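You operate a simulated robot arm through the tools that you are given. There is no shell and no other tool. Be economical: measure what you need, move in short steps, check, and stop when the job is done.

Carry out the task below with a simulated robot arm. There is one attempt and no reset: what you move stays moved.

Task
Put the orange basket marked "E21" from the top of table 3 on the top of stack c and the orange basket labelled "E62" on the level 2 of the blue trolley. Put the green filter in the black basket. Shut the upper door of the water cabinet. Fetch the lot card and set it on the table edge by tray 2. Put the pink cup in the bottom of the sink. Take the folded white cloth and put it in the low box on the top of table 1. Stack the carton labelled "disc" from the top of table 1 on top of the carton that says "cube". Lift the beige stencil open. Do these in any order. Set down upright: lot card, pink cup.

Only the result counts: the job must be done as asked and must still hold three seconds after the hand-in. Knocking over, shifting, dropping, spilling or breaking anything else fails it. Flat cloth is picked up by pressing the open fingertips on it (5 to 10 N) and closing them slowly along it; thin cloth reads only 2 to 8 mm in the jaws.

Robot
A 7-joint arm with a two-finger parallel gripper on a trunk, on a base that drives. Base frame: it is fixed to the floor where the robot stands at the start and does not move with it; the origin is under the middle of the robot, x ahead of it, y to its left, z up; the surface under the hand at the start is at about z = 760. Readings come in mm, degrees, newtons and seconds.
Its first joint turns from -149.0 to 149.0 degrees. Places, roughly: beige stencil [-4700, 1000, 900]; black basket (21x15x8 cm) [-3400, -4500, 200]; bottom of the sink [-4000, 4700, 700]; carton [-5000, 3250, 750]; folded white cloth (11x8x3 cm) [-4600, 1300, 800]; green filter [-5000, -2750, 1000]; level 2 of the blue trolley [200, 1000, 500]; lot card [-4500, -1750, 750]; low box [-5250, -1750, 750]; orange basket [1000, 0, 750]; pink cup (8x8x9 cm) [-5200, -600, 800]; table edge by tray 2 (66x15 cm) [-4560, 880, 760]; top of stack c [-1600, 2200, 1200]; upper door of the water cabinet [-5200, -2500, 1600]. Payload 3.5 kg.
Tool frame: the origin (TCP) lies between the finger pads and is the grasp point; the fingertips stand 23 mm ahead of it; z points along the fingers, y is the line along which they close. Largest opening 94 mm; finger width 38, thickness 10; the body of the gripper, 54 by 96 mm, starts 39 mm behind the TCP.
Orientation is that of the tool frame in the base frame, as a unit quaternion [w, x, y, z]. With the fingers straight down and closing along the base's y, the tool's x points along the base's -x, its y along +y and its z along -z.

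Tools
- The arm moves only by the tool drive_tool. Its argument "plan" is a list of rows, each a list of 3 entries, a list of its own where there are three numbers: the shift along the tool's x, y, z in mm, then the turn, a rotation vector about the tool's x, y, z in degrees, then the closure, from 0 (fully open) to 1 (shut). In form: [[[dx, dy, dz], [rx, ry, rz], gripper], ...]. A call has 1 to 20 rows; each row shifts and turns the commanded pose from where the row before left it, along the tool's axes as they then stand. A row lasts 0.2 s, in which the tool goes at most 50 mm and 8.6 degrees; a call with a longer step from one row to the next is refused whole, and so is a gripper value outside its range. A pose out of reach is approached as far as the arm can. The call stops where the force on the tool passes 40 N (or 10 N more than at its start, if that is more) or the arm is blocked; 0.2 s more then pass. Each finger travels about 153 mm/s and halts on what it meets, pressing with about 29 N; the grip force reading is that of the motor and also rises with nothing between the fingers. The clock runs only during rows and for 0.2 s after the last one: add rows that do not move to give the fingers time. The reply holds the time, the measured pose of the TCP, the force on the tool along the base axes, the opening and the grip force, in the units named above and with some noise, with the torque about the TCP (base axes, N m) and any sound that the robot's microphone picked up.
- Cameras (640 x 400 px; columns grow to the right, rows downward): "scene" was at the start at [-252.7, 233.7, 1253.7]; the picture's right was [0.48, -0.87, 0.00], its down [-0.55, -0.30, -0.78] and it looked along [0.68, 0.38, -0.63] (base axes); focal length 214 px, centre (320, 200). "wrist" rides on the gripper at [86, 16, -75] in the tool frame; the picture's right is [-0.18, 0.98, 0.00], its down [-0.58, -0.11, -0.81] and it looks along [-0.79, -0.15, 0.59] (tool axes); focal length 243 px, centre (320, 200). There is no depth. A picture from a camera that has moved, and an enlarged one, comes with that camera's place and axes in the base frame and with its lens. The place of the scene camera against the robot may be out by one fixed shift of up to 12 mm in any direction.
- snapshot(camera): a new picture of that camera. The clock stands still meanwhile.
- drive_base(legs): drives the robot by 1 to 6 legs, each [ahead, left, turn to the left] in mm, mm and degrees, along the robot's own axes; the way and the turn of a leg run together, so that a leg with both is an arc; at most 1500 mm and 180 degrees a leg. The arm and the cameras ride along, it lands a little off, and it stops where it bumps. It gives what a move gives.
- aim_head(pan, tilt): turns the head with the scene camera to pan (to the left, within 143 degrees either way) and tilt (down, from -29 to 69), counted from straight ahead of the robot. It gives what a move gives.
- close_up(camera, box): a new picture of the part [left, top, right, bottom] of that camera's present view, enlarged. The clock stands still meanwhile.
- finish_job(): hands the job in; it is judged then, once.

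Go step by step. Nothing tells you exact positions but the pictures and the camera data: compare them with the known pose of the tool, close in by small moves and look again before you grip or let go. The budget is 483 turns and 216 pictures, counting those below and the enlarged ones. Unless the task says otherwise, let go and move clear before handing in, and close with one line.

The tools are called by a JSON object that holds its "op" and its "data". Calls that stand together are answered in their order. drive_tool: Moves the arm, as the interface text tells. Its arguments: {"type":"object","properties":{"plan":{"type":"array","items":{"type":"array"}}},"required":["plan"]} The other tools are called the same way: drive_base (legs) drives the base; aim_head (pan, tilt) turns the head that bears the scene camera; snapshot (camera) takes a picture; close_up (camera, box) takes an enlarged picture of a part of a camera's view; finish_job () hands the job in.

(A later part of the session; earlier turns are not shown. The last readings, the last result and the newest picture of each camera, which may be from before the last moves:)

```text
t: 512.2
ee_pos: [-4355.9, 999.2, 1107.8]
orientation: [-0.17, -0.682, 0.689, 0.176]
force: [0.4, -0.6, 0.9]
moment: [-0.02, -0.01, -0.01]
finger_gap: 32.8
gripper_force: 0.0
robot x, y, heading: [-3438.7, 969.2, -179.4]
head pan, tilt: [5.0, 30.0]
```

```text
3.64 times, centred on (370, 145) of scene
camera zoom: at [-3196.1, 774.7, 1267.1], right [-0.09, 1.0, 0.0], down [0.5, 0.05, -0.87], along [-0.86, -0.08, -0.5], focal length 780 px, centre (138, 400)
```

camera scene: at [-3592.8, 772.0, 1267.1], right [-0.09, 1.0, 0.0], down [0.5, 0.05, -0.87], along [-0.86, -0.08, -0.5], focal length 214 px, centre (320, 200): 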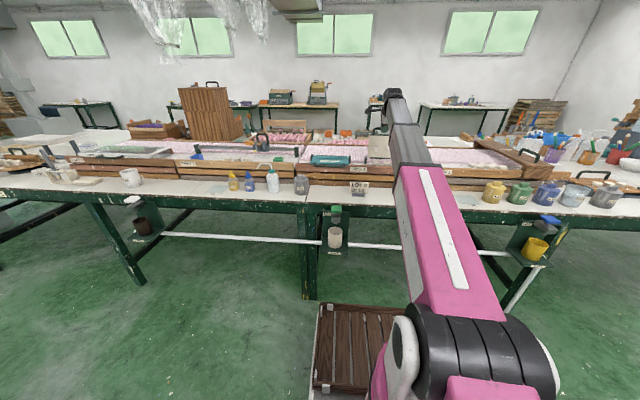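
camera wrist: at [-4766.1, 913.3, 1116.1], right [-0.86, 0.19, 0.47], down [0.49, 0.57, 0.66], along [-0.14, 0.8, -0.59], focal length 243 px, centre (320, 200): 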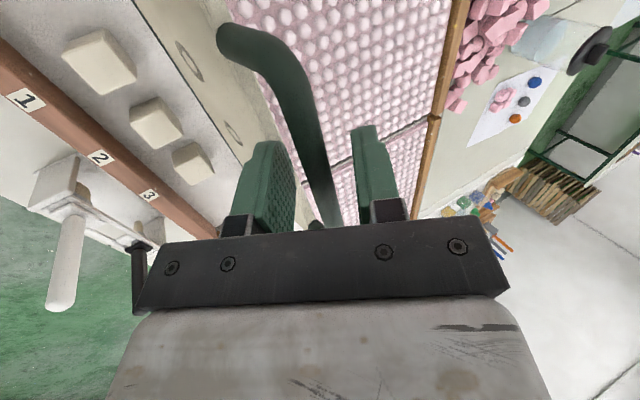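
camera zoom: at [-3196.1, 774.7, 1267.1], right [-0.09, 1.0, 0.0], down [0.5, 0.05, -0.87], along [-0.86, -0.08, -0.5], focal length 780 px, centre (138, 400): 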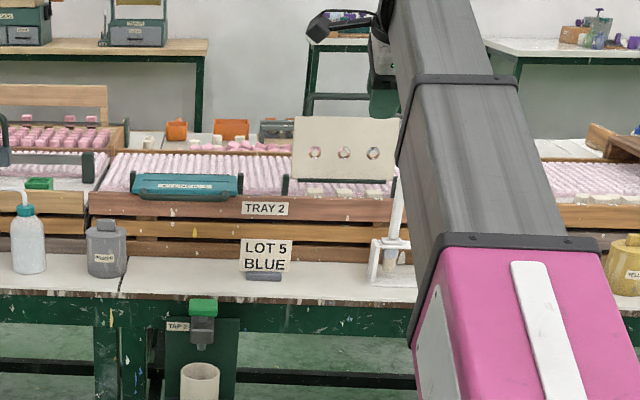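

Stencil 2 stays open. Last task: the pink cup. Straighten the hand and drive south to look for it.

{"op": "drive_tool", "data": {"plan": [[[0, 0, 10], [5, 0, 0], 0.3], [[0, 0, 20], [8, 0, 0], 0], [[0, 0, 25], [8, 0, 0], 0], [[0, 0, 20], [7, 0, 0], 0], [[0, 0, 15], [0, 0, -4], 0], [[0, 0, 0], [0, 0, -8], 0], [[0, 0, 0], [0, 0, -8], 0], [[0, 0, 0], [0, 0, -8], 0], [[0, 0, 0], [0, 0, -8], 0], [[0, 0, 0], [0, 0, -8], 0], [[0, 0, 0], [0, 0, -8], 0], [[0, 0, 0], [0, 0, -8], 0], [[0, 0, 0], [0, 0, -8], 0], [[0, 0, 0], [0, 0, -8], 0], [[0, 0, 0], [0, 0, -8], 0], [[0, 0, 0], [0, 0, -5.5], 0]]}}

{"op": "drive_base", "data": {"legs": [[0, 700, 0], [0, 700, 0]]}}

{"op": "aim_head", "data": {"pan": 0, "tilt": 25}}

{"op": "snapshot", "data": {"camera": "scene"}}

```text
t: 515.6
ee_pos: [-4377.5, 1000.7, 1021.6]
orientation: [-0.002, 1.0, -0.009, -0.003]
force: [0.6, -0.8, -0.9]
moment: [-0.01, 0.02, 0.01]
finger_gap: 94.1
gripper_force: 0.0
robot x, y, heading: [-3438.3, 969.5, -179.6]
head pan, tilt: [5.0, 30.0]
```

```text
t: 522.9
ee_pos: [-4372.7, -408.5, 1021.1]
orientation: [-0.003, 1.0, -0.008, -0.002]
force: [0.7, 0.1, 0.5]
moment: [0.05, 0.0, 0.02]
finger_gap: 94.1
gripper_force: 0.0
robot x, y, heading: [-3435.9, -433.1, -179.1]
head pan, tilt: [5.0, 30.0]
```

```text
t: 523.6
ee_pos: [-4373.2, -407.8, 1020.9]
orientation: [-0.003, 1.0, -0.008, -0.002]
force: [-0.3, 0.0, -0.2]
moment: [0.0, -0.01, 0.01]
finger_gap: 94.0
gripper_force: 0.1
robot x, y, heading: [-3434.7, -436.3, -179.7]
head pan, tilt: [0.0, 25.0]
```

```text
66 pictures are left
camera scene: at [-3192.1, -619.4, 1275.1], right [-0.01, 1.0, 0.0], down [0.42, 0.0, -0.91], along [-0.91, -0.01, -0.42], focal length 214 px, centre (320, 200)
```

scene: 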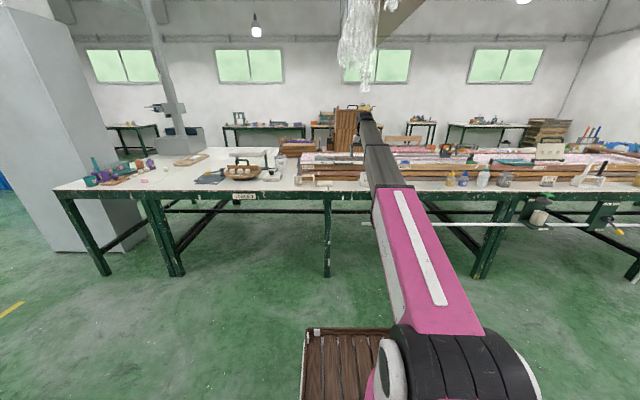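

{"op": "close_up", "data": {"camera": "scene", "box": [180, 100, 420, 220]}}

{"op": "close_up", "data": {"camera": "scene", "box": [270, 125, 370, 190]}}

```text
2.67 times, centred on (300, 160) of scene
camera zoom: at [-3192.1, -619.4, 1275.1], right [-0.01, 1.0, 0.0], down [0.42, 0.0, -0.91], along [-0.91, -0.01, -0.42], focal length 572 px, centre (373, 307)
```

zoom: 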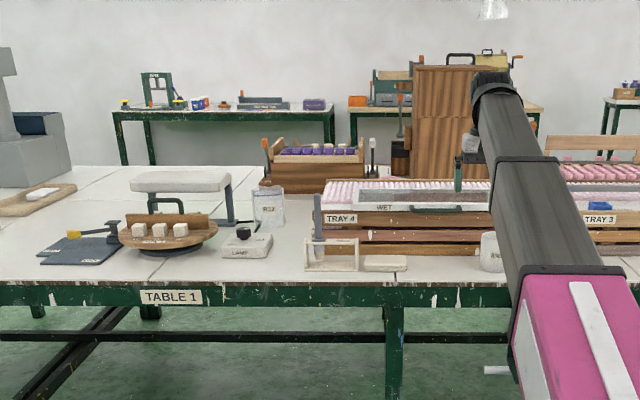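

```text
6.15 times, centred on (320, 158) of scene
camera zoom: at [-3192.1, -619.4, 1275.1], right [-0.01, 1.0, 0.0], down [0.42, 0.0, -0.91], along [-0.91, -0.01, -0.42], focal length 1320 px, centre (320, 462)
```

zoom: 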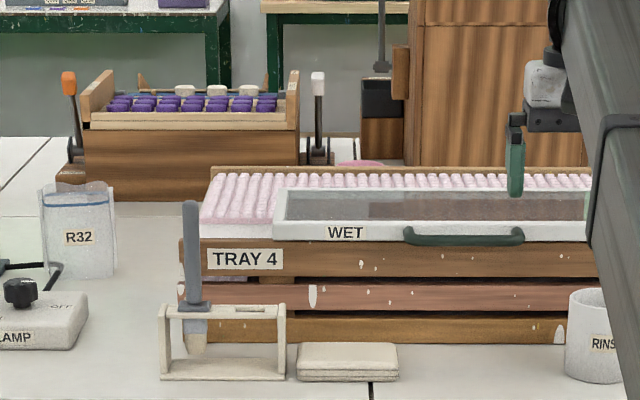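

The cup's pink rim shows just behind tray 4, at about (−5190, −576) – reachable only from the west. Retract the hand and take the known southern route around.

{"op": "drive_tool", "data": {"plan": [[[10, 0, 0], [0, 0, 0], 0], [[22, 0, 0], [0, 0, 0], 0], [[30, 0, 0], [0, 0, 0], 0], [[30, 0, 0], [0, 0, 0], 0], [[30, 0, 0], [0, 0, 0], 0], [[30, 0, 0], [0, 0, 0], 0], [[30, 0, 0], [0, 0, 0], 0], [[22, 0, 0], [0, 0, 0], 0], [[10, 0, 0], [0, 0, 0], 0]]}}

{"op": "drive_base", "data": {"legs": [[0, 0, 89.7], [0, -640, 0], [1140, 0, 0], [1140, 0, 0], [1140, 0, 0], [0, 0, -90]]}}

{"op": "drive_base", "data": {"legs": [[1120, 0, 0], [1120, 0, 0], [0, 0, -90], [1450, 0, 0], [1400, 0, 0], [0, 0, -90]]}}

{"op": "aim_head", "data": {"pan": 10, "tilt": 25}}

{"op": "snapshot", "data": {"camera": "scene"}}

```text
t: 525.6
ee_pos: [-4159.1, -411.4, 1020.5]
orientation: [-0.003, 1.0, -0.008, -0.003]
force: [-0.3, 0.0, 0.6]
moment: [-0.01, -0.01, -0.01]
finger_gap: 93.9
gripper_force: 0.1
robot x, y, heading: [-3432.9, -435.0, -179.3]
head pan, tilt: [0.0, 25.0]
```

```text
t: 553.0
ee_pos: [-4843.2, -3807.1, 1021.6]
orientation: [-0.003, 1.0, -0.027, -0.003]
force: [0.1, 1.1, -0.2]
moment: [-0.02, 0.01, -0.03]
finger_gap: 93.8
gripper_force: 0.1
robot x, y, heading: [-4119.6, -3860.1, 178.5]
head pan, tilt: [0.0, 25.0]
```

```text
t: 585.0
ee_pos: [-5656.1, -992.2, 1019.9]
orientation: [0.002, 0.0, 1.0, -0.002]
force: [0.6, 0.4, 0.7]
moment: [-0.01, 0.03, -0.04]
finger_gap: 94.0
gripper_force: 0.0
robot x, y, heading: [-6376.8, -978.1, 1.6]
head pan, tilt: [0.0, 25.0]
```

```text
t: 585.7
ee_pos: [-5654.2, -992.5, 1021.0]
orientation: [0.002, 0.0, 1.0, -0.003]
force: [-0.5, -0.1, -0.1]
moment: [0.02, -0.02, 0.03]
finger_gap: 94.2
gripper_force: 0.1
robot x, y, heading: [-6379.3, -981.4, 1.5]
head pan, tilt: [10.0, 25.0]
```

```text
63 pictures are left
camera scene: at [-6621.8, -779.0, 1275.1], right [0.2, -0.98, 0.0], down [-0.41, -0.08, -0.91], along [0.89, 0.18, -0.42], focal length 214 px, centre (320, 200)
```

scene: 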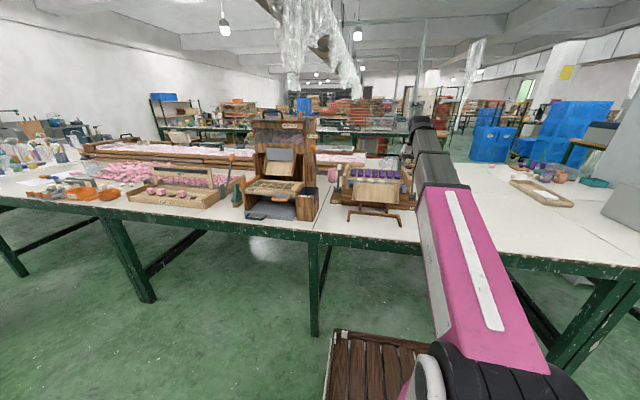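

{"op": "close_up", "data": {"camera": "scene", "box": [220, 100, 440, 240]}}

```text
2.86 times, centred on (330, 170) of scene
camera zoom: at [-6621.8, -779.0, 1275.1], right [0.2, -0.98, 0.0], down [-0.41, -0.08, -0.91], along [0.89, 0.18, -0.42], focal length 613 px, centre (291, 286)
```

zoom: 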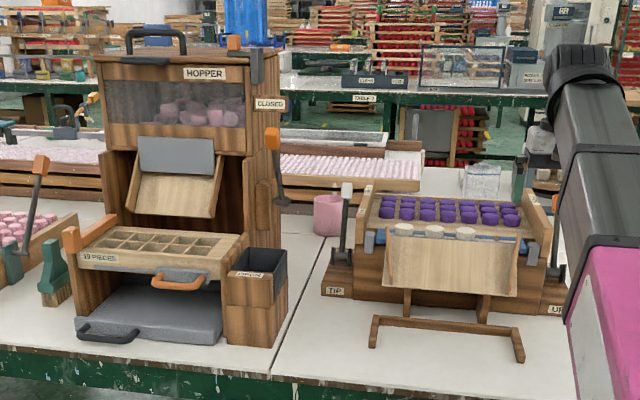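

The pink cup is between the hopper and the tip rack at ≈(−5185, −590). Move under the table edge between legs (y≈−1000) and look with the hand nearer.

{"op": "drive_base", "data": {"legs": [[0, -20, -1.5], [200, 0, 0], [150, 0, 0]]}}

{"op": "snapshot", "data": {"camera": "scene"}}

{"op": "snapshot", "data": {"camera": "wrist"}}

```text
t: 588.7
ee_pos: [-5306.0, -1026.1, 1020.9]
orientation: [0.003, 0.01, 1.0, -0.003]
force: [0.4, -0.7, 0.0]
moment: [0.02, 0.0, -0.04]
finger_gap: 93.8
gripper_force: 0.1
robot x, y, heading: [-6029.6, -1000.3, 0.5]
head pan, tilt: [10.0, 25.0]
```

```text
61 pictures are left
camera scene: at [-6269.5, -792.8, 1275.1], right [0.18, -0.98, 0.0], down [-0.42, -0.08, -0.91], along [0.89, 0.16, -0.42], focal length 214 px, centre (320, 200)
```

scene: 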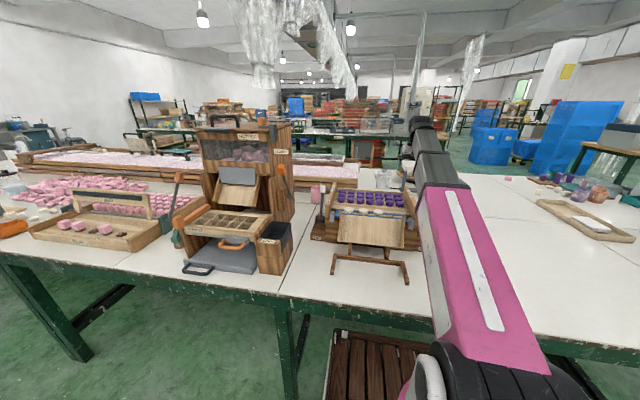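

```text
60 pictures are left
camera wrist: at [-5392.5, -1006.6, 1094.5], right [0.2, 0.98, -0.01], down [0.58, -0.12, 0.81], along [0.79, -0.17, -0.59], focal length 243 px, centre (320, 200)
```

wrist: 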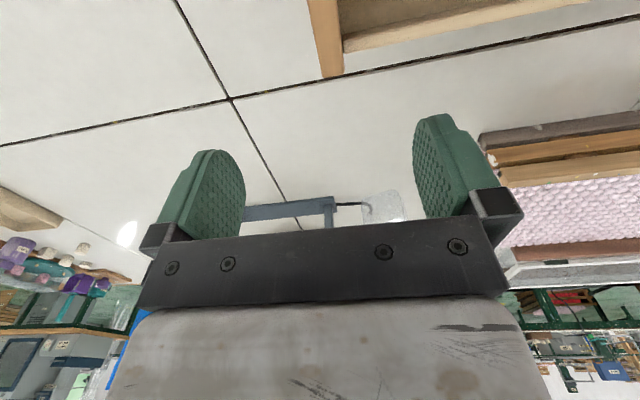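

{"op": "drive_tool", "data": {"plan": [[[-5, 12, 0], [0, 0, 0], 0], [[-8, 25, 0], [0, 0, 0], 0], [[-8, 35, 0], [0, 0, 0], 0], [[-8, 35, 0], [0, 0, 0], 0], [[-8, 35, 0], [0, 0, 0], 0], [[-8, 35, 0], [0, 0, 0], 0], [[-8, 35, 0], [0, 0, 0], 0], [[-5, 35, 0], [0, 0, 0], 0], [[0, 35, 0], [0, 0, 0], 0], [[0, 25, 0], [0, 0, 0], 0], [[0, 12, 0], [0, 0, 0], 0]]}}

{"op": "snapshot", "data": {"camera": "wrist"}}

{"op": "close_up", "data": {"camera": "scene", "box": [240, 110, 440, 240]}}

```text
t: 591.1
ee_pos: [-5242.8, -707.7, 1019.6]
orientation: [0.004, 0.011, 1.0, -0.003]
force: [0.6, 0.3, 0.6]
moment: [-0.01, 0.0, 0.01]
finger_gap: 93.9
gripper_force: 0.0
robot x, y, heading: [-6031.2, -998.6, 0.2]
head pan, tilt: [10.0, 25.0]
```

```text
59 pictures are left
camera wrist: at [-5327.8, -688.7, 1093.3], right [0.2, 0.98, -0.01], down [0.58, -0.12, 0.81], along [0.79, -0.17, -0.59], focal length 243 px, centre (320, 200)
```

wrist: 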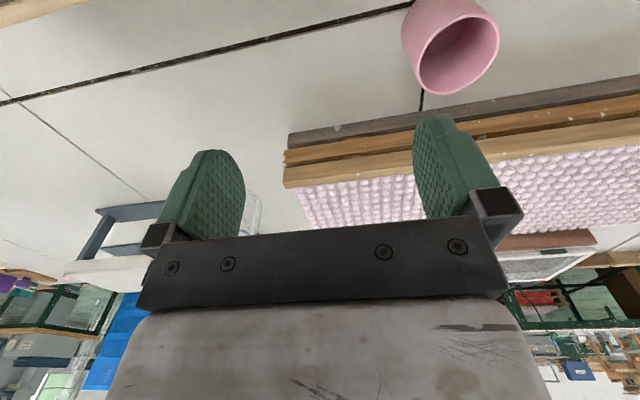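

```text
3.08 times, centred on (340, 175) of scene
camera zoom: at [-6269.5, -792.7, 1275.1], right [0.18, -0.98, 0.0], down [-0.42, -0.08, -0.91], along [0.89, 0.16, -0.42], focal length 660 px, centre (258, 277)
```

zoom: 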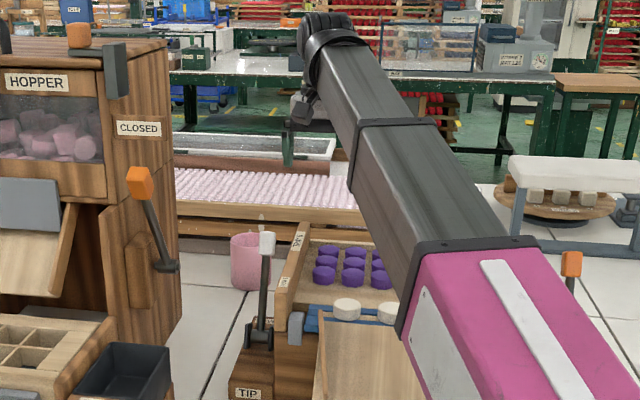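

Cup rim centre ≈(−5205, −585). Move above it and check.

{"op": "drive_tool", "data": {"plan": [[[-6, 15, 0], [0, 0, 0], 0], [[-10, 30, 0], [0, 0, 0], 0], [[-10, 33, 10], [0, 0, 0], 0], [[-8, 30, 15], [0, 0, 0], 0], [[-4, 15, 15], [0, 0, 0], 0]]}}

{"op": "snapshot", "data": {"camera": "wrist"}}

```text
t: 592.3
ee_pos: [-5204.1, -585.6, 977.8]
orientation: [0.002, 0.01, 1.0, -0.003]
force: [0.3, -0.7, 1.0]
moment: [0.0, -0.02, 0.0]
finger_gap: 94.1
gripper_force: 0.0
robot x, y, heading: [-6029.2, -994.7, 0.5]
head pan, tilt: [10.0, 25.0]
```

```text
57 pictures are left
camera wrist: at [-5289.4, -566.2, 1051.9], right [0.2, 0.98, -0.01], down [0.58, -0.12, 0.81], along [0.79, -0.17, -0.59], focal length 243 px, centre (320, 200)
```

wrist: 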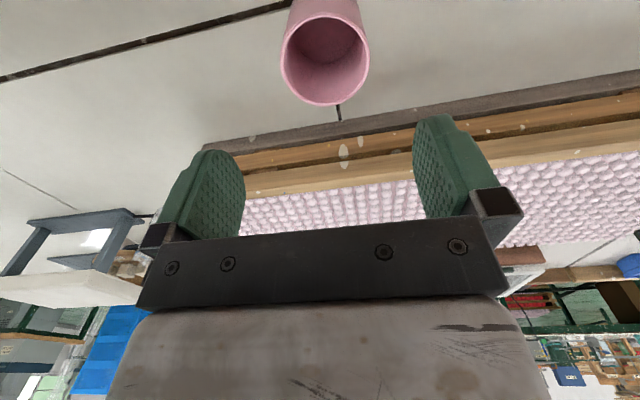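

Aligned to within 4 mm. Descend around the cup.

{"op": "drive_tool", "data": {"plan": [[[0, 4, 10], [0, 0, 0], 0], [[0, 0, 25], [0, 0, 0], 0], [[0, 0, 30], [0, 0, 0], 0], [[0, 0, 25], [0, 0, 0], 0], [[0, 0, 20], [0, 0, 0], 0], [[0, 0, 15], [0, 0, 0], 0], [[0, 0, 15], [0, 0, 0], 0], [[0, 0, 12], [0, 0, 0], 0], [[0, 0, 8], [0, 0, 0], 0]]}}

{"op": "snapshot", "data": {"camera": "wrist"}}

```text
t: 594.3
ee_pos: [-5199.1, -581.7, 830.6]
orientation: [0.009, 0.01, 1.0, 0.0]
force: [-0.3, -0.4, -1.0]
moment: [0.01, 0.03, 0.0]
finger_gap: 94.1
gripper_force: 0.1
robot x, y, heading: [-6031.1, -999.1, 0.5]
head pan, tilt: [10.0, 25.0]
```

```text
56 pictures are left
camera wrist: at [-5286.0, -563.8, 903.6], right [0.2, 0.98, 0.0], down [0.57, -0.12, 0.82], along [0.8, -0.16, -0.58], focal length 243 px, centre (320, 200)
```

wrist: 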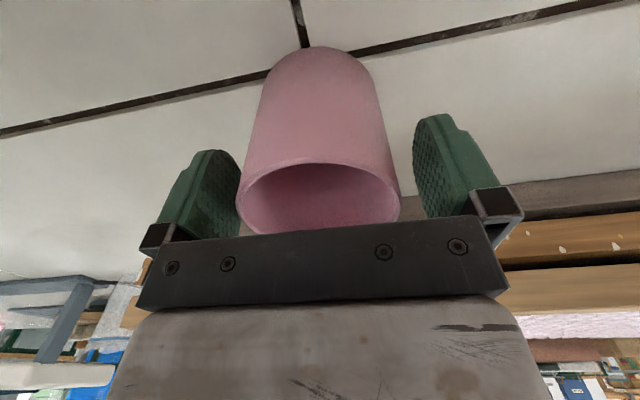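

Centred. 12 mm lower, then close slowly.

{"op": "drive_tool", "data": {"plan": [[[0, 0, 8], [0, 0, 0], 0], [[0, 0, 4], [0, 0, 0], 0], [[0, 0, 0], [0, 0, 0], 0.06], [[0, 0, 0], [0, 0, 0], 0.12], [[0, 0, 0], [0, 0, 0], 0.18], [[0, 0, 0], [0, 0, 0], 0.24], [[0, 0, 0], [0, 0, 0], 0.32], [[0, 0, 0], [0, 0, 0], 0.45], [[0, 0, 0], [0, 0, 0], 0.45]]}}

{"op": "drive_tool", "data": {"plan": [[[0, 0, -4], [0, 0, 0], 0.45], [[0, 0, -10], [0, 0, 0], 0.45], [[0, 0, -18], [0, 0, 0], 0.45], [[0, 0, 0], [0, 0, 0], 0.45]]}}

{"op": "snapshot", "data": {"camera": "wrist"}}

```text
t: 596.3
ee_pos: [-5198.6, -582.9, 829.7]
orientation: [0.013, 0.01, 1.0, 0.002]
force: [4.5, 4.5, 14.3]
moment: [-0.17, -0.35, 0.15]
finger_gap: 73.3
gripper_force: 28.3
robot x, y, heading: [-6030.8, -1002.3, 0.2]
head pan, tilt: [10.0, 25.0]
```

```text
t: 597.3
ee_pos: [-5205.0, -584.8, 836.2]
orientation: [0.002, 0.01, 1.0, -0.003]
force: [-0.3, 0.1, -0.8]
moment: [0.01, 0.02, 0.0]
finger_gap: 73.1
gripper_force: 29.6
robot x, y, heading: [-6029.7, -998.9, 0.5]
head pan, tilt: [10.0, 25.0]
```

```text
55 pictures are left
camera wrist: at [-5290.4, -565.3, 910.1], right [0.2, 0.98, -0.01], down [0.58, -0.11, 0.81], along [0.79, -0.17, -0.59], focal length 243 px, centre (320, 200)
```

wrist: 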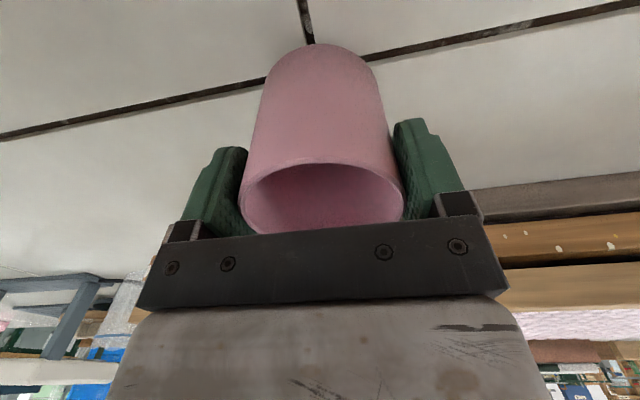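

Cup is gripped. The arm seemed to rest on something while low; check the rack/lever in the scene.

{"op": "close_up", "data": {"camera": "scene", "box": [240, 110, 440, 240]}}

```text
3.08 times, centred on (340, 175) of scene
camera zoom: at [-6270.6, -793.2, 1275.1], right [0.18, -0.98, 0.0], down [-0.42, -0.08, -0.91], along [0.89, 0.16, -0.42], focal length 660 px, centre (258, 277)
```

zoom: 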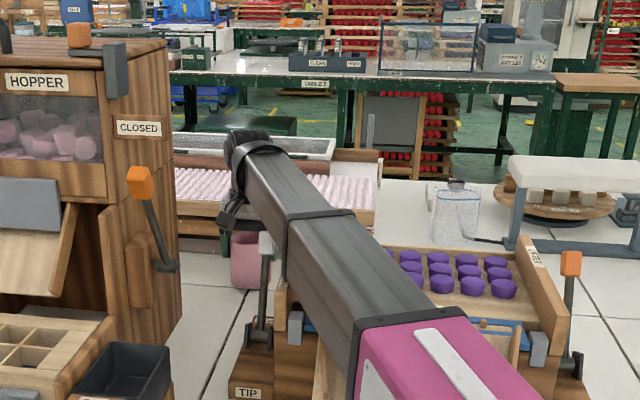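

The lever and rack look unmoved. Lift straight up.

{"op": "drive_tool", "data": {"plan": [[[0, 0, -10], [0, 0, 0], 0.45], [[0, 0, -20], [0, 0, 0], 0.45], [[0, 0, -25], [0, 0, 0], 0.45], [[0, 0, -30], [0, 0, 0], 0.45], [[0, 0, -30], [0, 0, 0], 0.45], [[0, 0, -30], [0, 0, 0], 0.45], [[0, 0, -20], [0, 0, 0], 0.45], [[0, 0, -10], [0, 0, 0], 0.45]]}}

{"op": "drive_tool", "data": {"plan": [[[2, -12, 0], [0, 0, 0], 0.45], [[4, -25, 0], [0, 0, 0], 0.45], [[6, -33, 0], [0, 0, 0], 0.45], [[8, -33, 0], [0, 0, 0], 0.45], [[8, -33, 0], [0, 0, 0], 0.45], [[8, -33, 0], [0, 0, 0], 0.45], [[8, -33, 0], [0, 0, 0], 0.45], [[8, -33, 0], [0, 0, 0], 0.45], [[8, -33, 0], [0, 0, 0], 0.45], [[8, -33, 0], [0, 0, 0], 0.45], [[8, -33, 0], [0, 0, 0], 0.45], [[8, -33, 0], [0, 0, 0], 0.45], [[8, -33, 0], [0, 0, 0], 0.45], [[6, -25, 0], [0, 0, 0], 0.45], [[3, -12, 0], [0, 0, 0], 0.45]]}}

{"op": "close_up", "data": {"camera": "scene", "box": [240, 110, 440, 240]}}

```text
t: 599.1
ee_pos: [-5201.1, -580.3, 1013.6]
orientation: [0.002, 0.01, 1.0, -0.003]
force: [-0.7, -0.4, -0.2]
moment: [-0.04, 0.02, 0.01]
finger_gap: 72.9
gripper_force: 29.7
robot x, y, heading: [-6032.3, -997.6, 0.5]
head pan, tilt: [10.0, 25.0]
```

```text
t: 602.3
ee_pos: [-5310.6, -1017.3, 1017.0]
orientation: [0.002, 0.01, 1.0, -0.003]
force: [-0.4, -1.1, -0.6]
moment: [0.01, -0.01, -0.02]
finger_gap: 72.9
gripper_force: 28.9
robot x, y, heading: [-6028.4, -999.8, 0.4]
head pan, tilt: [10.0, 25.0]
```

```text
3.08 times, centred on (340, 175) of scene
camera zoom: at [-6269.5, -792.8, 1275.1], right [0.18, -0.98, 0.0], down [-0.42, -0.08, -0.91], along [0.89, 0.16, -0.42], focal length 660 px, centre (258, 277)
```

zoom: 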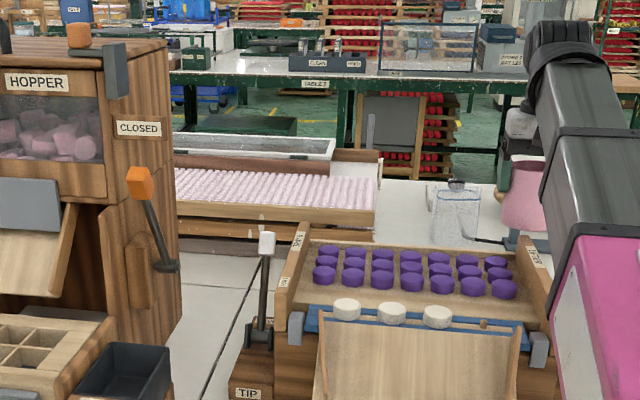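

Nothing was disturbed; the cup is held. Back out and take the west corridor north to the sink.

{"op": "drive_base", "data": {"legs": [[-380, 0, 0], [0, 0, 89.6], [1240, 0, 0], [1240, 0, 0], [1000, 0, 0]]}}

{"op": "aim_head", "data": {"pan": -10, "tilt": 15}}

{"op": "snapshot", "data": {"camera": "scene"}}

```text
t: 617.5
ee_pos: [-6438.0, 1524.9, 1016.4]
orientation: [0.003, -0.698, 0.716, -0.001]
force: [0.4, 0.3, 0.0]
moment: [-0.02, 0.0, -0.01]
finger_gap: 73.1
gripper_force: 29.1
robot x, y, heading: [-6460.7, 803.2, 90.1]
head pan, tilt: [10.0, 25.0]
stopped in leg 4: the robot was blocked; the commanded pose is now the measured one
```

```text
t: 618.3
ee_pos: [-6438.7, 1525.3, 1016.9]
orientation: [0.003, -0.698, 0.716, -0.001]
force: [0.6, -0.5, -1.1]
moment: [-0.04, 0.0, 0.0]
finger_gap: 73.0
gripper_force: 29.0
robot x, y, heading: [-6458.3, 803.6, 90.0]
head pan, tilt: [-10.0, 15.0]
```

```text
52 pictures are left
camera scene: at [-6631.5, 567.3, 1291.3], right [0.99, -0.17, 0.0], down [-0.04, -0.26, -0.97], along [0.17, 0.95, -0.26], focal length 214 px, centre (320, 200)
```

scene: 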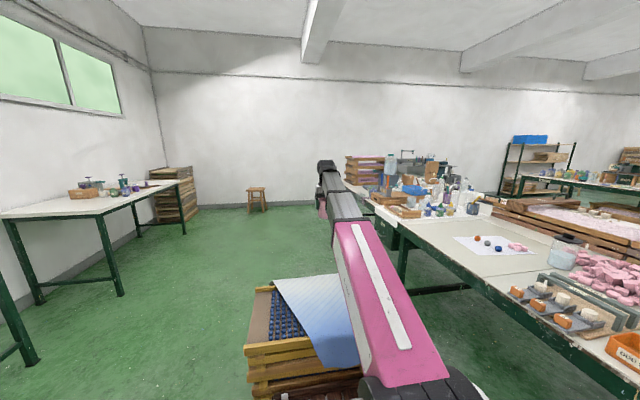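

A floor stack with a sheet blocks the corridor. Back off and go around its west side.

{"op": "drive_base", "data": {"legs": [[-250, 0, 0], [0, 920, 0], [1150, 0, 0], [1150, 0, 0], [1000, 0, 0]]}}

{"op": "snapshot", "data": {"camera": "scene"}}

```text
t: 640.1
ee_pos: [-7383.5, 4538.5, 1016.7]
orientation: [0.003, -0.698, 0.716, -0.002]
force: [0.6, 0.0, -0.3]
moment: [-0.02, -0.01, 0.02]
finger_gap: 73.2
gripper_force: 29.2
robot x, y, heading: [-7405.2, 3815.6, 90.2]
head pan, tilt: [-10.0, 15.0]
```

```text
51 pictures are left
camera scene: at [-7574.0, 3581.4, 1291.3], right [0.99, -0.17, 0.0], down [-0.04, -0.26, -0.97], along [0.16, 0.95, -0.26], focal length 214 px, centre (320, 200)
```

scene: 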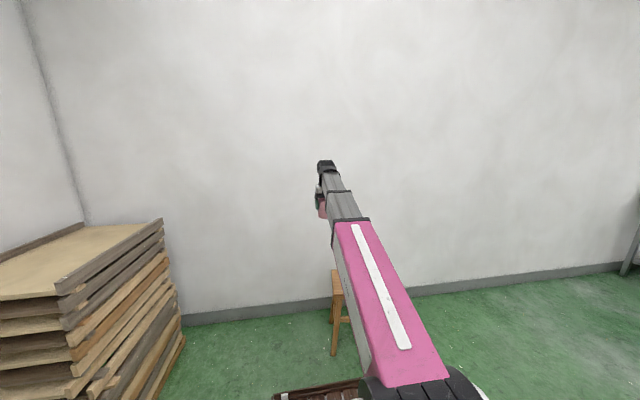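

{"op": "drive_base", "data": {"legs": [[0, 0, -90.2], [600, 160, 0], [900, 0, 0]]}}

{"op": "aim_head", "data": {"pan": 15, "tilt": 20}}

{"op": "snapshot", "data": {"camera": "scene"}}

```text
t: 651.8
ee_pos: [-5172.8, 3985.8, 1017.6]
orientation: [0.002, 0.006, 1.0, -0.003]
force: [-0.3, 0.2, -0.1]
moment: [-0.03, 0.03, 0.02]
finger_gap: 72.9
gripper_force: 29.5
robot x, y, heading: [-5893.4, 3997.7, 0.8]
head pan, tilt: [-10.0, 15.0]
```

```text
t: 652.7
ee_pos: [-5172.5, 3984.8, 1017.7]
orientation: [0.002, 0.006, 1.0, -0.004]
force: [-0.3, 0.3, -0.5]
moment: [0.02, -0.03, 0.0]
finger_gap: 73.3
gripper_force: 29.0
robot x, y, heading: [-5892.8, 4000.7, 0.6]
head pan, tilt: [15.0, 20.0]
```

```text
50 pictures are left
camera scene: at [-6133.9, 4209.7, 1283.2], right [0.27, -0.96, 0.0], down [-0.33, -0.09, -0.94], along [0.9, 0.26, -0.34], focal length 214 px, centre (320, 200)
```

scene: 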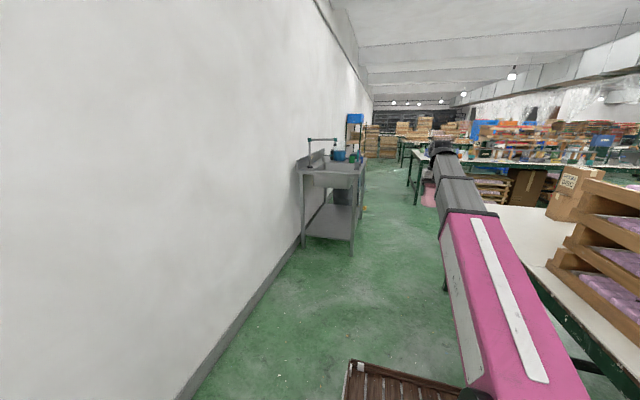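

{"op": "close_up", "data": {"camera": "scene", "box": [280, 120, 400, 260]}}

{"op": "drive_base", "data": {"legs": [[1000, 0, -0.6], [920, 0, 0], [0, -230, 0], [0, 0, 90]]}}

{"op": "aim_head", "data": {"pan": -5, "tilt": 30}}

{"op": "snapshot", "data": {"camera": "scene"}}

```text
2.86 times, centred on (340, 190) of scene
camera zoom: at [-6133.9, 4209.7, 1283.2], right [0.27, -0.96, 0.0], down [-0.33, -0.09, -0.94], along [0.9, 0.26, -0.34], focal length 613 px, centre (263, 229)
```

zoom: 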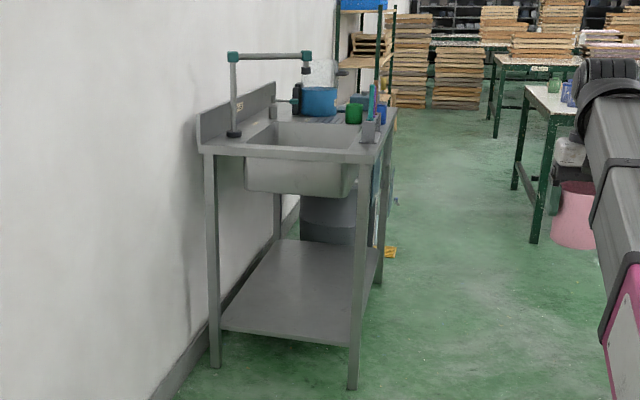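

```text
t: 667.6
ee_pos: [-3932.9, 4461.7, 1018.0]
orientation: [0.004, -0.695, 0.719, -0.001]
force: [-0.1, -0.2, -0.4]
moment: [-0.06, -0.02, 0.02]
finger_gap: 72.7
gripper_force: 28.9
robot x, y, heading: [-3960.0, 3738.0, 89.6]
head pan, tilt: [15.0, 20.0]
```

```text
t: 668.4
ee_pos: [-3932.4, 4460.4, 1015.6]
orientation: [0.003, -0.694, 0.72, -0.001]
force: [0.2, 0.1, -0.9]
moment: [-0.04, -0.01, -0.01]
finger_gap: 73.2
gripper_force: 29.2
robot x, y, heading: [-3961.2, 3739.2, 89.5]
head pan, tilt: [-5.0, 30.0]
```

```text
48 pictures are left
camera scene: at [-4142.2, 3503.0, 1267.2], right [1.0, -0.09, 0.0], down [-0.05, -0.5, -0.87], along [0.08, 0.86, -0.5], focal length 214 px, centre (320, 200)
```

scene: 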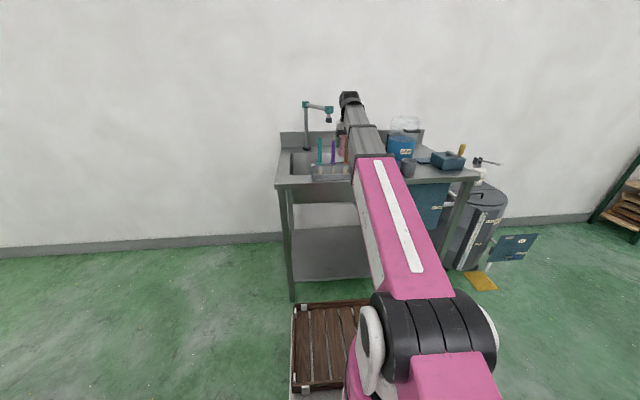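

{"op": "close_up", "data": {"camera": "scene", "box": [260, 80, 500, 210]}}

{"op": "snapshot", "data": {"camera": "wrist"}}

```text
2.67 times, centred on (380, 145) of scene
camera zoom: at [-4142.2, 3503.0, 1267.2], right [1.0, -0.09, 0.0], down [-0.05, -0.5, -0.87], along [0.08, 0.86, -0.5], focal length 572 px, centre (160, 347)
```

zoom: 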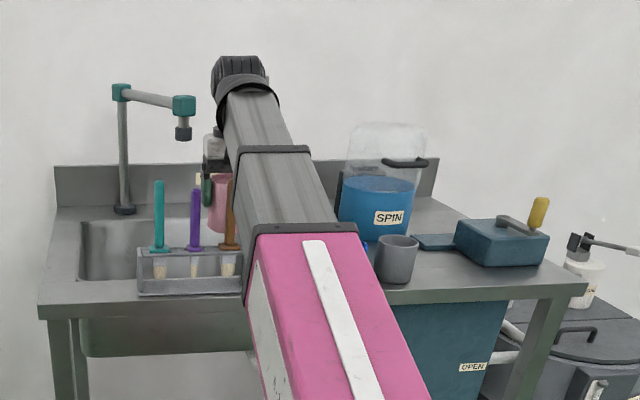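

```text
46 pictures are left
camera wrist: at [-3951.9, 4374.9, 1090.9], right [-0.98, 0.22, -0.01], down [0.12, 0.57, 0.81], along [0.18, 0.79, -0.59], focal length 243 px, centre (320, 200)
```

wrist: 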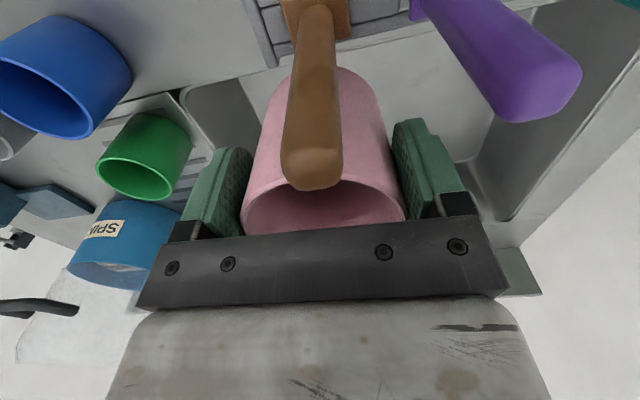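

The brushes on the sink's front rim are close to the cup, and the forearm would hit them from this side. I'll edge forward a little, rotate away along the same arc, and approach the basin from the sink's west end instead.

{"op": "drive_base", "data": {"legs": [[40, 0, 0], [0, 0, -89.6]]}}

{"op": "drive_base", "data": {"legs": [[0, 230, 0], [-1160, 0, 0]]}}

{"op": "aim_head", "data": {"pan": 30, "tilt": 28}}

{"op": "snapshot", "data": {"camera": "scene"}}

```text
t: 673.2
ee_pos: [-3240.2, 3738.0, 1015.6]
orientation: [0.002, 0.028, 1.0, -0.003]
force: [0.0, 0.0, -0.7]
moment: [0.02, -0.04, -0.01]
finger_gap: 73.3
gripper_force: 28.8
robot x, y, heading: [-3961.8, 3777.6, -1.4]
head pan, tilt: [-5.0, 30.0]
```

```text
t: 680.5
ee_pos: [-4411.9, 3999.5, 1016.4]
orientation: [0.002, 0.032, 0.999, -0.004]
force: [-0.1, 0.6, -1.2]
moment: [0.01, -0.02, -0.01]
finger_gap: 72.9
gripper_force: 29.6
robot x, y, heading: [-5131.5, 4051.1, -2.1]
head pan, tilt: [-5.0, 30.0]
```

```text
t: 681.5
ee_pos: [-4410.6, 3999.3, 1016.8]
orientation: [0.001, 0.03, 1.0, -0.003]
force: [-0.1, 0.3, -0.9]
moment: [0.0, -0.01, 0.02]
finger_gap: 73.3
gripper_force: 29.7
robot x, y, heading: [-5128.1, 4048.7, -2.1]
head pan, tilt: [30.0, 28.0]
```

```text
45 pictures are left
camera scene: at [-5372.4, 4292.5, 1270.3], right [0.47, -0.88, 0.0], down [-0.41, -0.22, -0.88], along [0.78, 0.41, -0.47], focal length 214 px, centre (320, 200)
```

scene: 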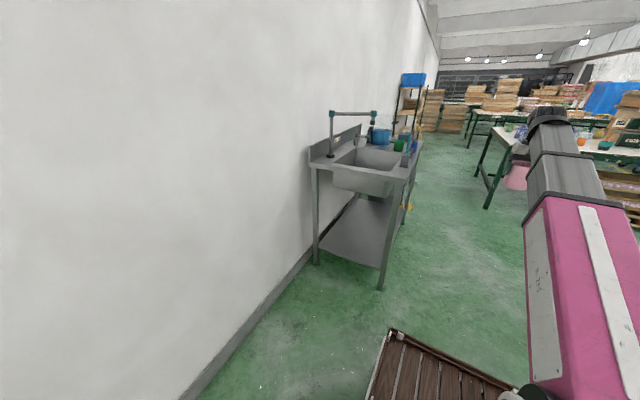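

{"op": "close_up", "data": {"camera": "scene", "box": [290, 95, 450, 195]}}

```text
4.00 times, centred on (370, 145) of scene
camera zoom: at [-5372.4, 4292.5, 1270.3], right [0.47, -0.88, 0.0], down [-0.41, -0.22, -0.88], along [0.78, 0.41, -0.47], focal length 858 px, centre (120, 420)
```

zoom: 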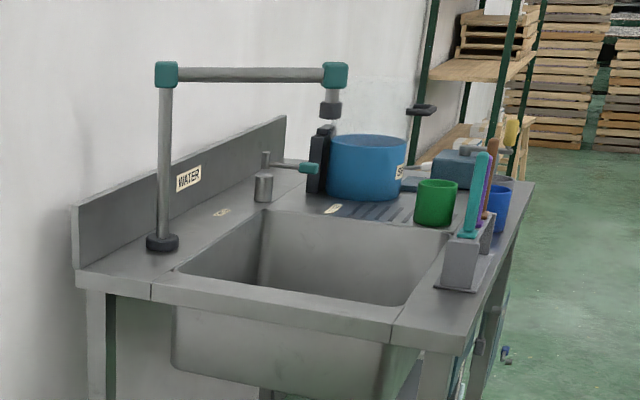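

The basin spans x −4165…−3755, y 4490…4815, with the spout nozzle above (−3988, 4657). I'll place the cup in the SW part at ≈(−4075, 4558), closing along x, entering from the west.

{"op": "drive_base", "data": {"legs": [[0, 0, 2.1], [0, 530, 0]]}}

{"op": "drive_tool", "data": {"plan": [[[0, 0, 0], [0, 0, 4], 0.45], [[0, 0, 0], [0, 0, 7], 0.45], [[0, 0, 0], [0, 0, 8], 0.45], [[0, 0, 0], [0, 0, 8], 0.45], [[0, 0, 0], [0, 0, 8], 0.45], [[0, 0, 0], [0, 0, 8], 0.45], [[0, 0, 0], [0, 0, 8], 0.45], [[0, 0, 0], [0, 0, 8], 0.45], [[0, 0, 0], [0, 0, 8], 0.45], [[0, 0, 0], [0, 0, 8], 0.45], [[0, 0, 0], [0, 0, 8], 0.45], [[0, 0, 0], [0, 0, 7], 0.45]]}}

{"op": "snapshot", "data": {"camera": "scene"}}

```text
t: 685.0
ee_pos: [-4412.6, 4553.6, 1016.5]
orientation: [0.002, 0.011, 1.0, -0.003]
force: [0.4, 0.2, -1.0]
moment: [0.0, 0.02, 0.0]
finger_gap: 73.1
gripper_force: 28.8
robot x, y, heading: [-5135.0, 4572.4, 0.2]
head pan, tilt: [30.0, 28.0]
```

```text
t: 687.6
ee_pos: [-4412.4, 4552.6, 1017.3]
orientation: [0.003, 0.716, 0.698, -0.001]
force: [1.0, -0.1, -0.5]
moment: [0.03, 0.04, 0.0]
finger_gap: 72.7
gripper_force: 29.0
robot x, y, heading: [-5137.3, 4573.2, 0.3]
head pan, tilt: [30.0, 28.0]
```

```text
43 pictures are left
camera scene: at [-5384.0, 4808.3, 1270.3], right [0.5, -0.86, 0.0], down [-0.41, -0.24, -0.88], along [0.76, 0.45, -0.47], focal length 214 px, centre (320, 200)
```

scene: 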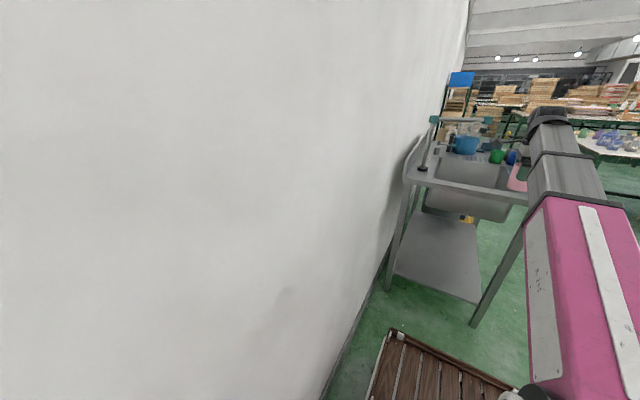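

{"op": "drive_base", "data": {"legs": [[200, 0, 0]]}}

{"op": "aim_head", "data": {"pan": 15, "tilt": 28}}

{"op": "close_up", "data": {"camera": "scene", "box": [240, 80, 440, 240]}}

{"op": "snapshot", "data": {"camera": "wrist"}}

```text
t: 689.2
ee_pos: [-4207.4, 4557.6, 1014.8]
orientation: [0.004, 0.714, 0.7, 0.0]
force: [0.1, 0.3, -0.2]
moment: [0.0, 0.01, 0.02]
finger_gap: 72.7
gripper_force: 28.9
robot x, y, heading: [-4930.7, 4573.1, 0.4]
head pan, tilt: [30.0, 28.0]
```

```text
t: 690.0
ee_pos: [-4207.9, 4557.0, 1016.3]
orientation: [0.004, 0.714, 0.701, -0.001]
force: [-0.2, 0.1, -0.9]
moment: [-0.02, -0.01, 0.03]
finger_gap: 72.9
gripper_force: 28.9
robot x, y, heading: [-4931.1, 4572.6, 0.5]
head pan, tilt: [15.0, 28.0]
```

```text
2.50 times, centred on (340, 160) of scene
camera zoom: at [-5170.5, 4786.9, 1270.3], right [0.27, -0.96, 0.0], down [-0.45, -0.13, -0.88], along [0.85, 0.24, -0.47], focal length 536 px, centre (270, 300)
```

zoom: 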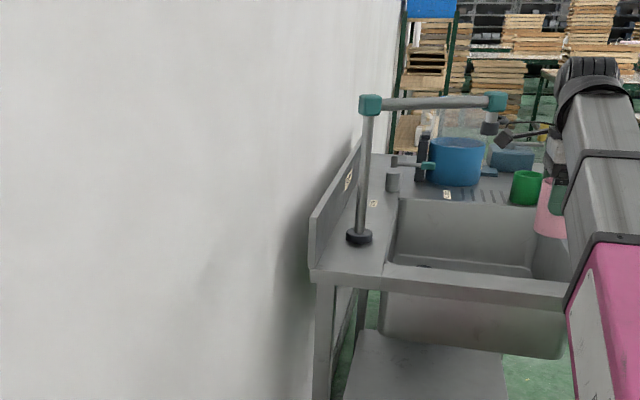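

```text
41 pictures are left
camera wrist: at [-4189.5, 4644.5, 1090.8], right [0.98, -0.2, 0.01], down [-0.12, -0.57, 0.81], along [-0.16, -0.79, -0.59], focal length 243 px, centre (320, 200)
```

wrist: 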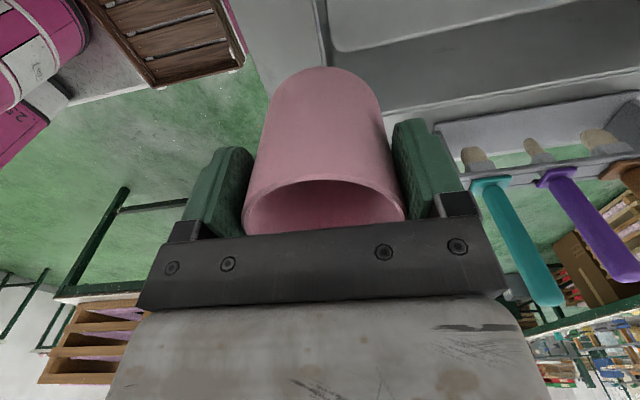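

The wrist view corrects the basin: south inner edge y≈4540, west inner edge x≈−4198 (centre ≈(−3995, 4700)). Target the cup at (−4110, 4612).

{"op": "drive_tool", "data": {"plan": [[[15, 0, 0], [0, 0, 0], 0.45], [[25, 0, 0], [0, 0, 0], 0.45], [[15, 0, 0], [0, 0, 0], 0.45]]}}

{"op": "drive_base", "data": {"legs": [[97, 0, -0.4]]}}

{"op": "snapshot", "data": {"camera": "wrist"}}

{"op": "close_up", "data": {"camera": "scene", "box": [240, 80, 440, 240]}}

```text
t: 690.8
ee_pos: [-4206.8, 4611.6, 1017.0]
orientation: [0.004, 0.713, 0.701, -0.001]
force: [0.5, 0.8, -1.0]
moment: [-0.05, 0.02, -0.01]
finger_gap: 72.8
gripper_force: 28.6
robot x, y, heading: [-4928.0, 4575.7, 0.6]
head pan, tilt: [15.0, 28.0]
```

```text
t: 691.9
ee_pos: [-4110.9, 4609.2, 1016.4]
orientation: [0.004, 0.715, 0.699, -0.001]
force: [0.5, 0.6, -0.5]
moment: [0.01, 0.01, -0.02]
finger_gap: 72.7
gripper_force: 29.1
robot x, y, heading: [-4836.7, 4575.4, 0.4]
head pan, tilt: [15.0, 28.0]
```

```text
40 pictures are left
camera wrist: at [-4092.1, 4695.3, 1090.3], right [0.98, -0.21, 0.01], down [-0.13, -0.57, 0.81], along [-0.17, -0.79, -0.59], focal length 243 px, centre (320, 200)
```

wrist: 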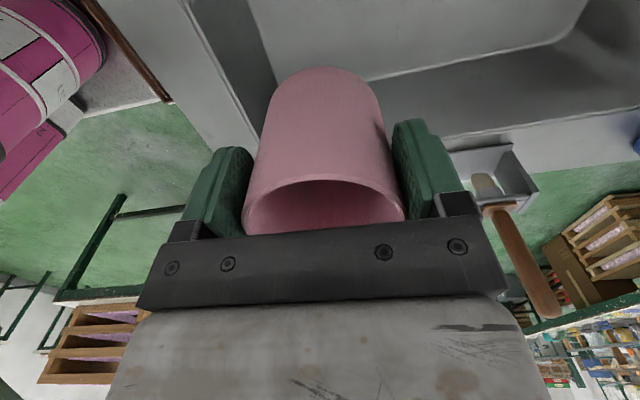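

```text
2.50 times, centred on (340, 160) of scene
camera zoom: at [-5073.3, 4789.0, 1270.3], right [0.26, -0.97, 0.0], down [-0.45, -0.12, -0.88], along [0.85, 0.23, -0.47], focal length 536 px, centre (270, 300)
```

zoom: 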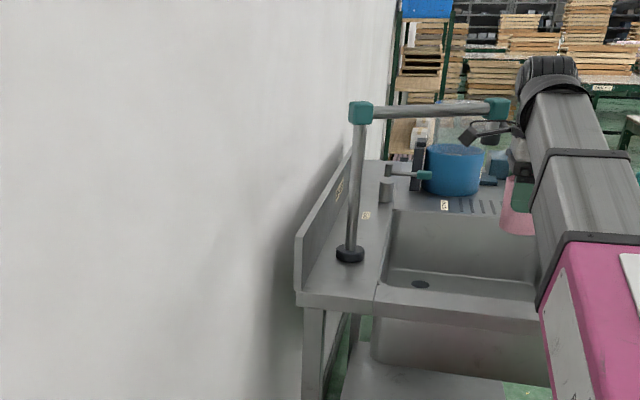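

Target is well inside the basin. Lower the cup.

{"op": "drive_tool", "data": {"plan": [[[0, 0, 10], [0, 0, 0], 0.45], [[0, 0, 20], [0, 0, 0], 0.45], [[0, 0, 30], [0, 0, 0], 0.45], [[0, 0, 30], [0, 0, 0], 0.45], [[0, 0, 30], [0, 0, 0], 0.45], [[0, 0, 30], [0, 0, 0], 0.45], [[0, 0, 25], [0, 0, 0], 0.45], [[0, 0, 15], [0, 0, 0], 0.45], [[0, 0, 8], [0, 0, 0], 0.45]]}}

{"op": "snapshot", "data": {"camera": "wrist"}}

{"op": "close_up", "data": {"camera": "scene", "box": [240, 80, 440, 240]}}

```text
t: 693.9
ee_pos: [-4110.1, 4606.3, 817.6]
orientation: [0.005, 0.716, 0.698, 0.0]
force: [0.3, 0.8, -1.4]
moment: [0.04, 0.01, 0.0]
finger_gap: 72.9
gripper_force: 29.4
robot x, y, heading: [-4831.9, 4574.0, 0.2]
head pan, tilt: [15.0, 28.0]
```

```text
38 pictures are left
camera wrist: at [-4091.6, 4694.6, 891.7], right [0.98, -0.21, 0.01], down [-0.13, -0.57, 0.81], along [-0.17, -0.79, -0.59], focal length 243 px, centre (320, 200)
```

wrist: 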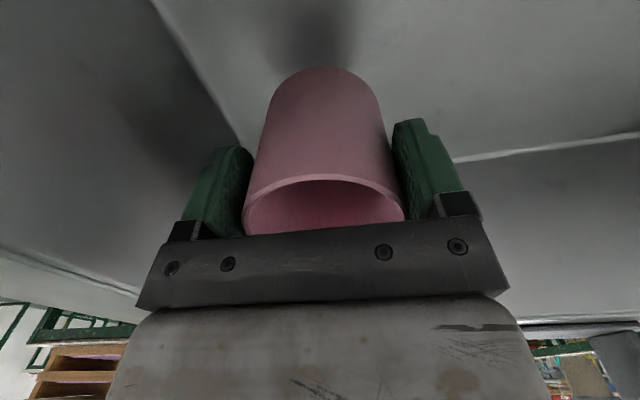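

```text
2.50 times, centred on (340, 160) of scene
camera zoom: at [-5073.3, 4789.0, 1270.3], right [0.26, -0.97, 0.0], down [-0.45, -0.12, -0.88], along [0.85, 0.23, -0.47], focal length 536 px, centre (270, 300)
```

zoom: 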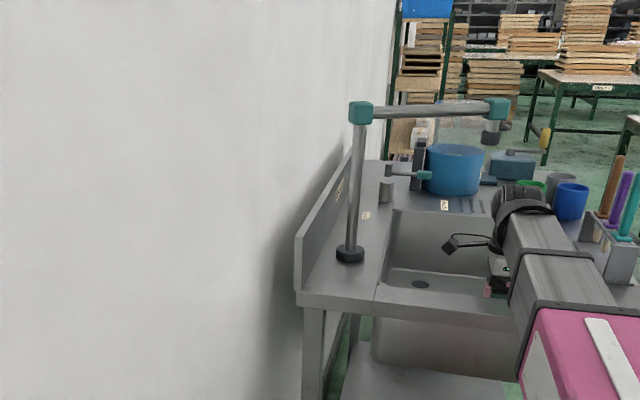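

Inside the basin. Continue down slowly to contact.

{"op": "drive_tool", "data": {"plan": [[[0, 0, 10], [0, 0, 0], 0.45], [[0, 0, 10], [0, 0, 0], 0.45], [[0, 0, 8], [0, 0, 0], 0.45], [[0, 0, 5], [0, 0, 0], 0.45], [[0, 0, 3], [0, 0, 0], 0.45], [[0, 0, 0], [0, 0, 0], 0.45]]}}

```text
t: 695.3
ee_pos: [-4110.5, 4606.3, 781.8]
orientation: [0.004, 0.716, 0.699, -0.001]
force: [0.8, -0.1, -0.6]
moment: [-0.03, -0.02, 0.01]
finger_gap: 72.8
gripper_force: 28.4
robot x, y, heading: [-4832.7, 4571.1, 0.4]
head pan, tilt: [15.0, 28.0]
```

{"op": "drive_tool", "data": {"plan": [[[0, 0, 3], [0, 0, 0], 0.45], [[0, 0, 3], [0, 0, 0], 0.45], [[0, 0, 3], [0, 0, 0], 0.45], [[0, 0, 2], [0, 0, 0], 0.45], [[0, 0, 0], [0, 0, 0], 0.45]]}}

```text
t: 696.5
ee_pos: [-4110.2, 4606.2, 771.4]
orientation: [0.005, 0.716, 0.698, -0.001]
force: [0.2, 0.0, 0.0]
moment: [-0.02, -0.02, 0.01]
finger_gap: 72.9
gripper_force: 28.7
robot x, y, heading: [-4832.6, 4575.1, 0.2]
head pan, tilt: [15.0, 28.0]
```

{"op": "drive_tool", "data": {"plan": [[[0, 0, 2], [0, 0, 0], 0.45], [[0, 0, 2], [0, 0, 0], 0.45], [[0, 0, 2], [0, 0, 0], 0.45], [[0, 0, 0], [0, 0, 0], 0.45]]}}

{"op": "snapshot", "data": {"camera": "wrist"}}

```text
t: 697.5
ee_pos: [-4109.9, 4607.3, 765.4]
orientation: [0.004, 0.716, 0.698, -0.001]
force: [1.1, -0.9, 7.9]
moment: [0.12, 0.01, 0.04]
finger_gap: 72.9
gripper_force: 28.8
robot x, y, heading: [-4831.3, 4572.0, 0.2]
head pan, tilt: [15.0, 28.0]
```

```text
36 pictures are left
camera wrist: at [-4091.3, 4693.6, 839.9], right [0.98, -0.21, 0.01], down [-0.13, -0.57, 0.81], along [-0.17, -0.79, -0.59], focal length 243 px, centre (320, 200)
```

wrist: 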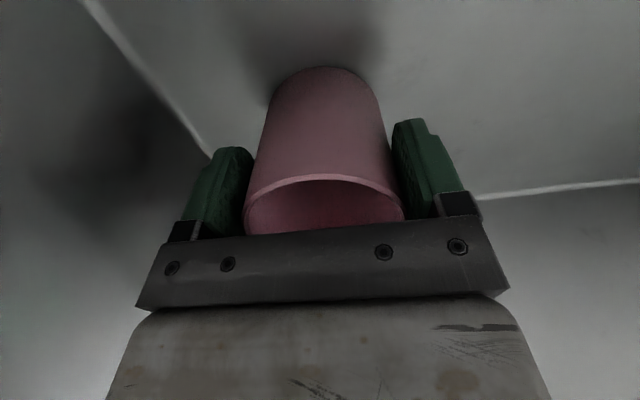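

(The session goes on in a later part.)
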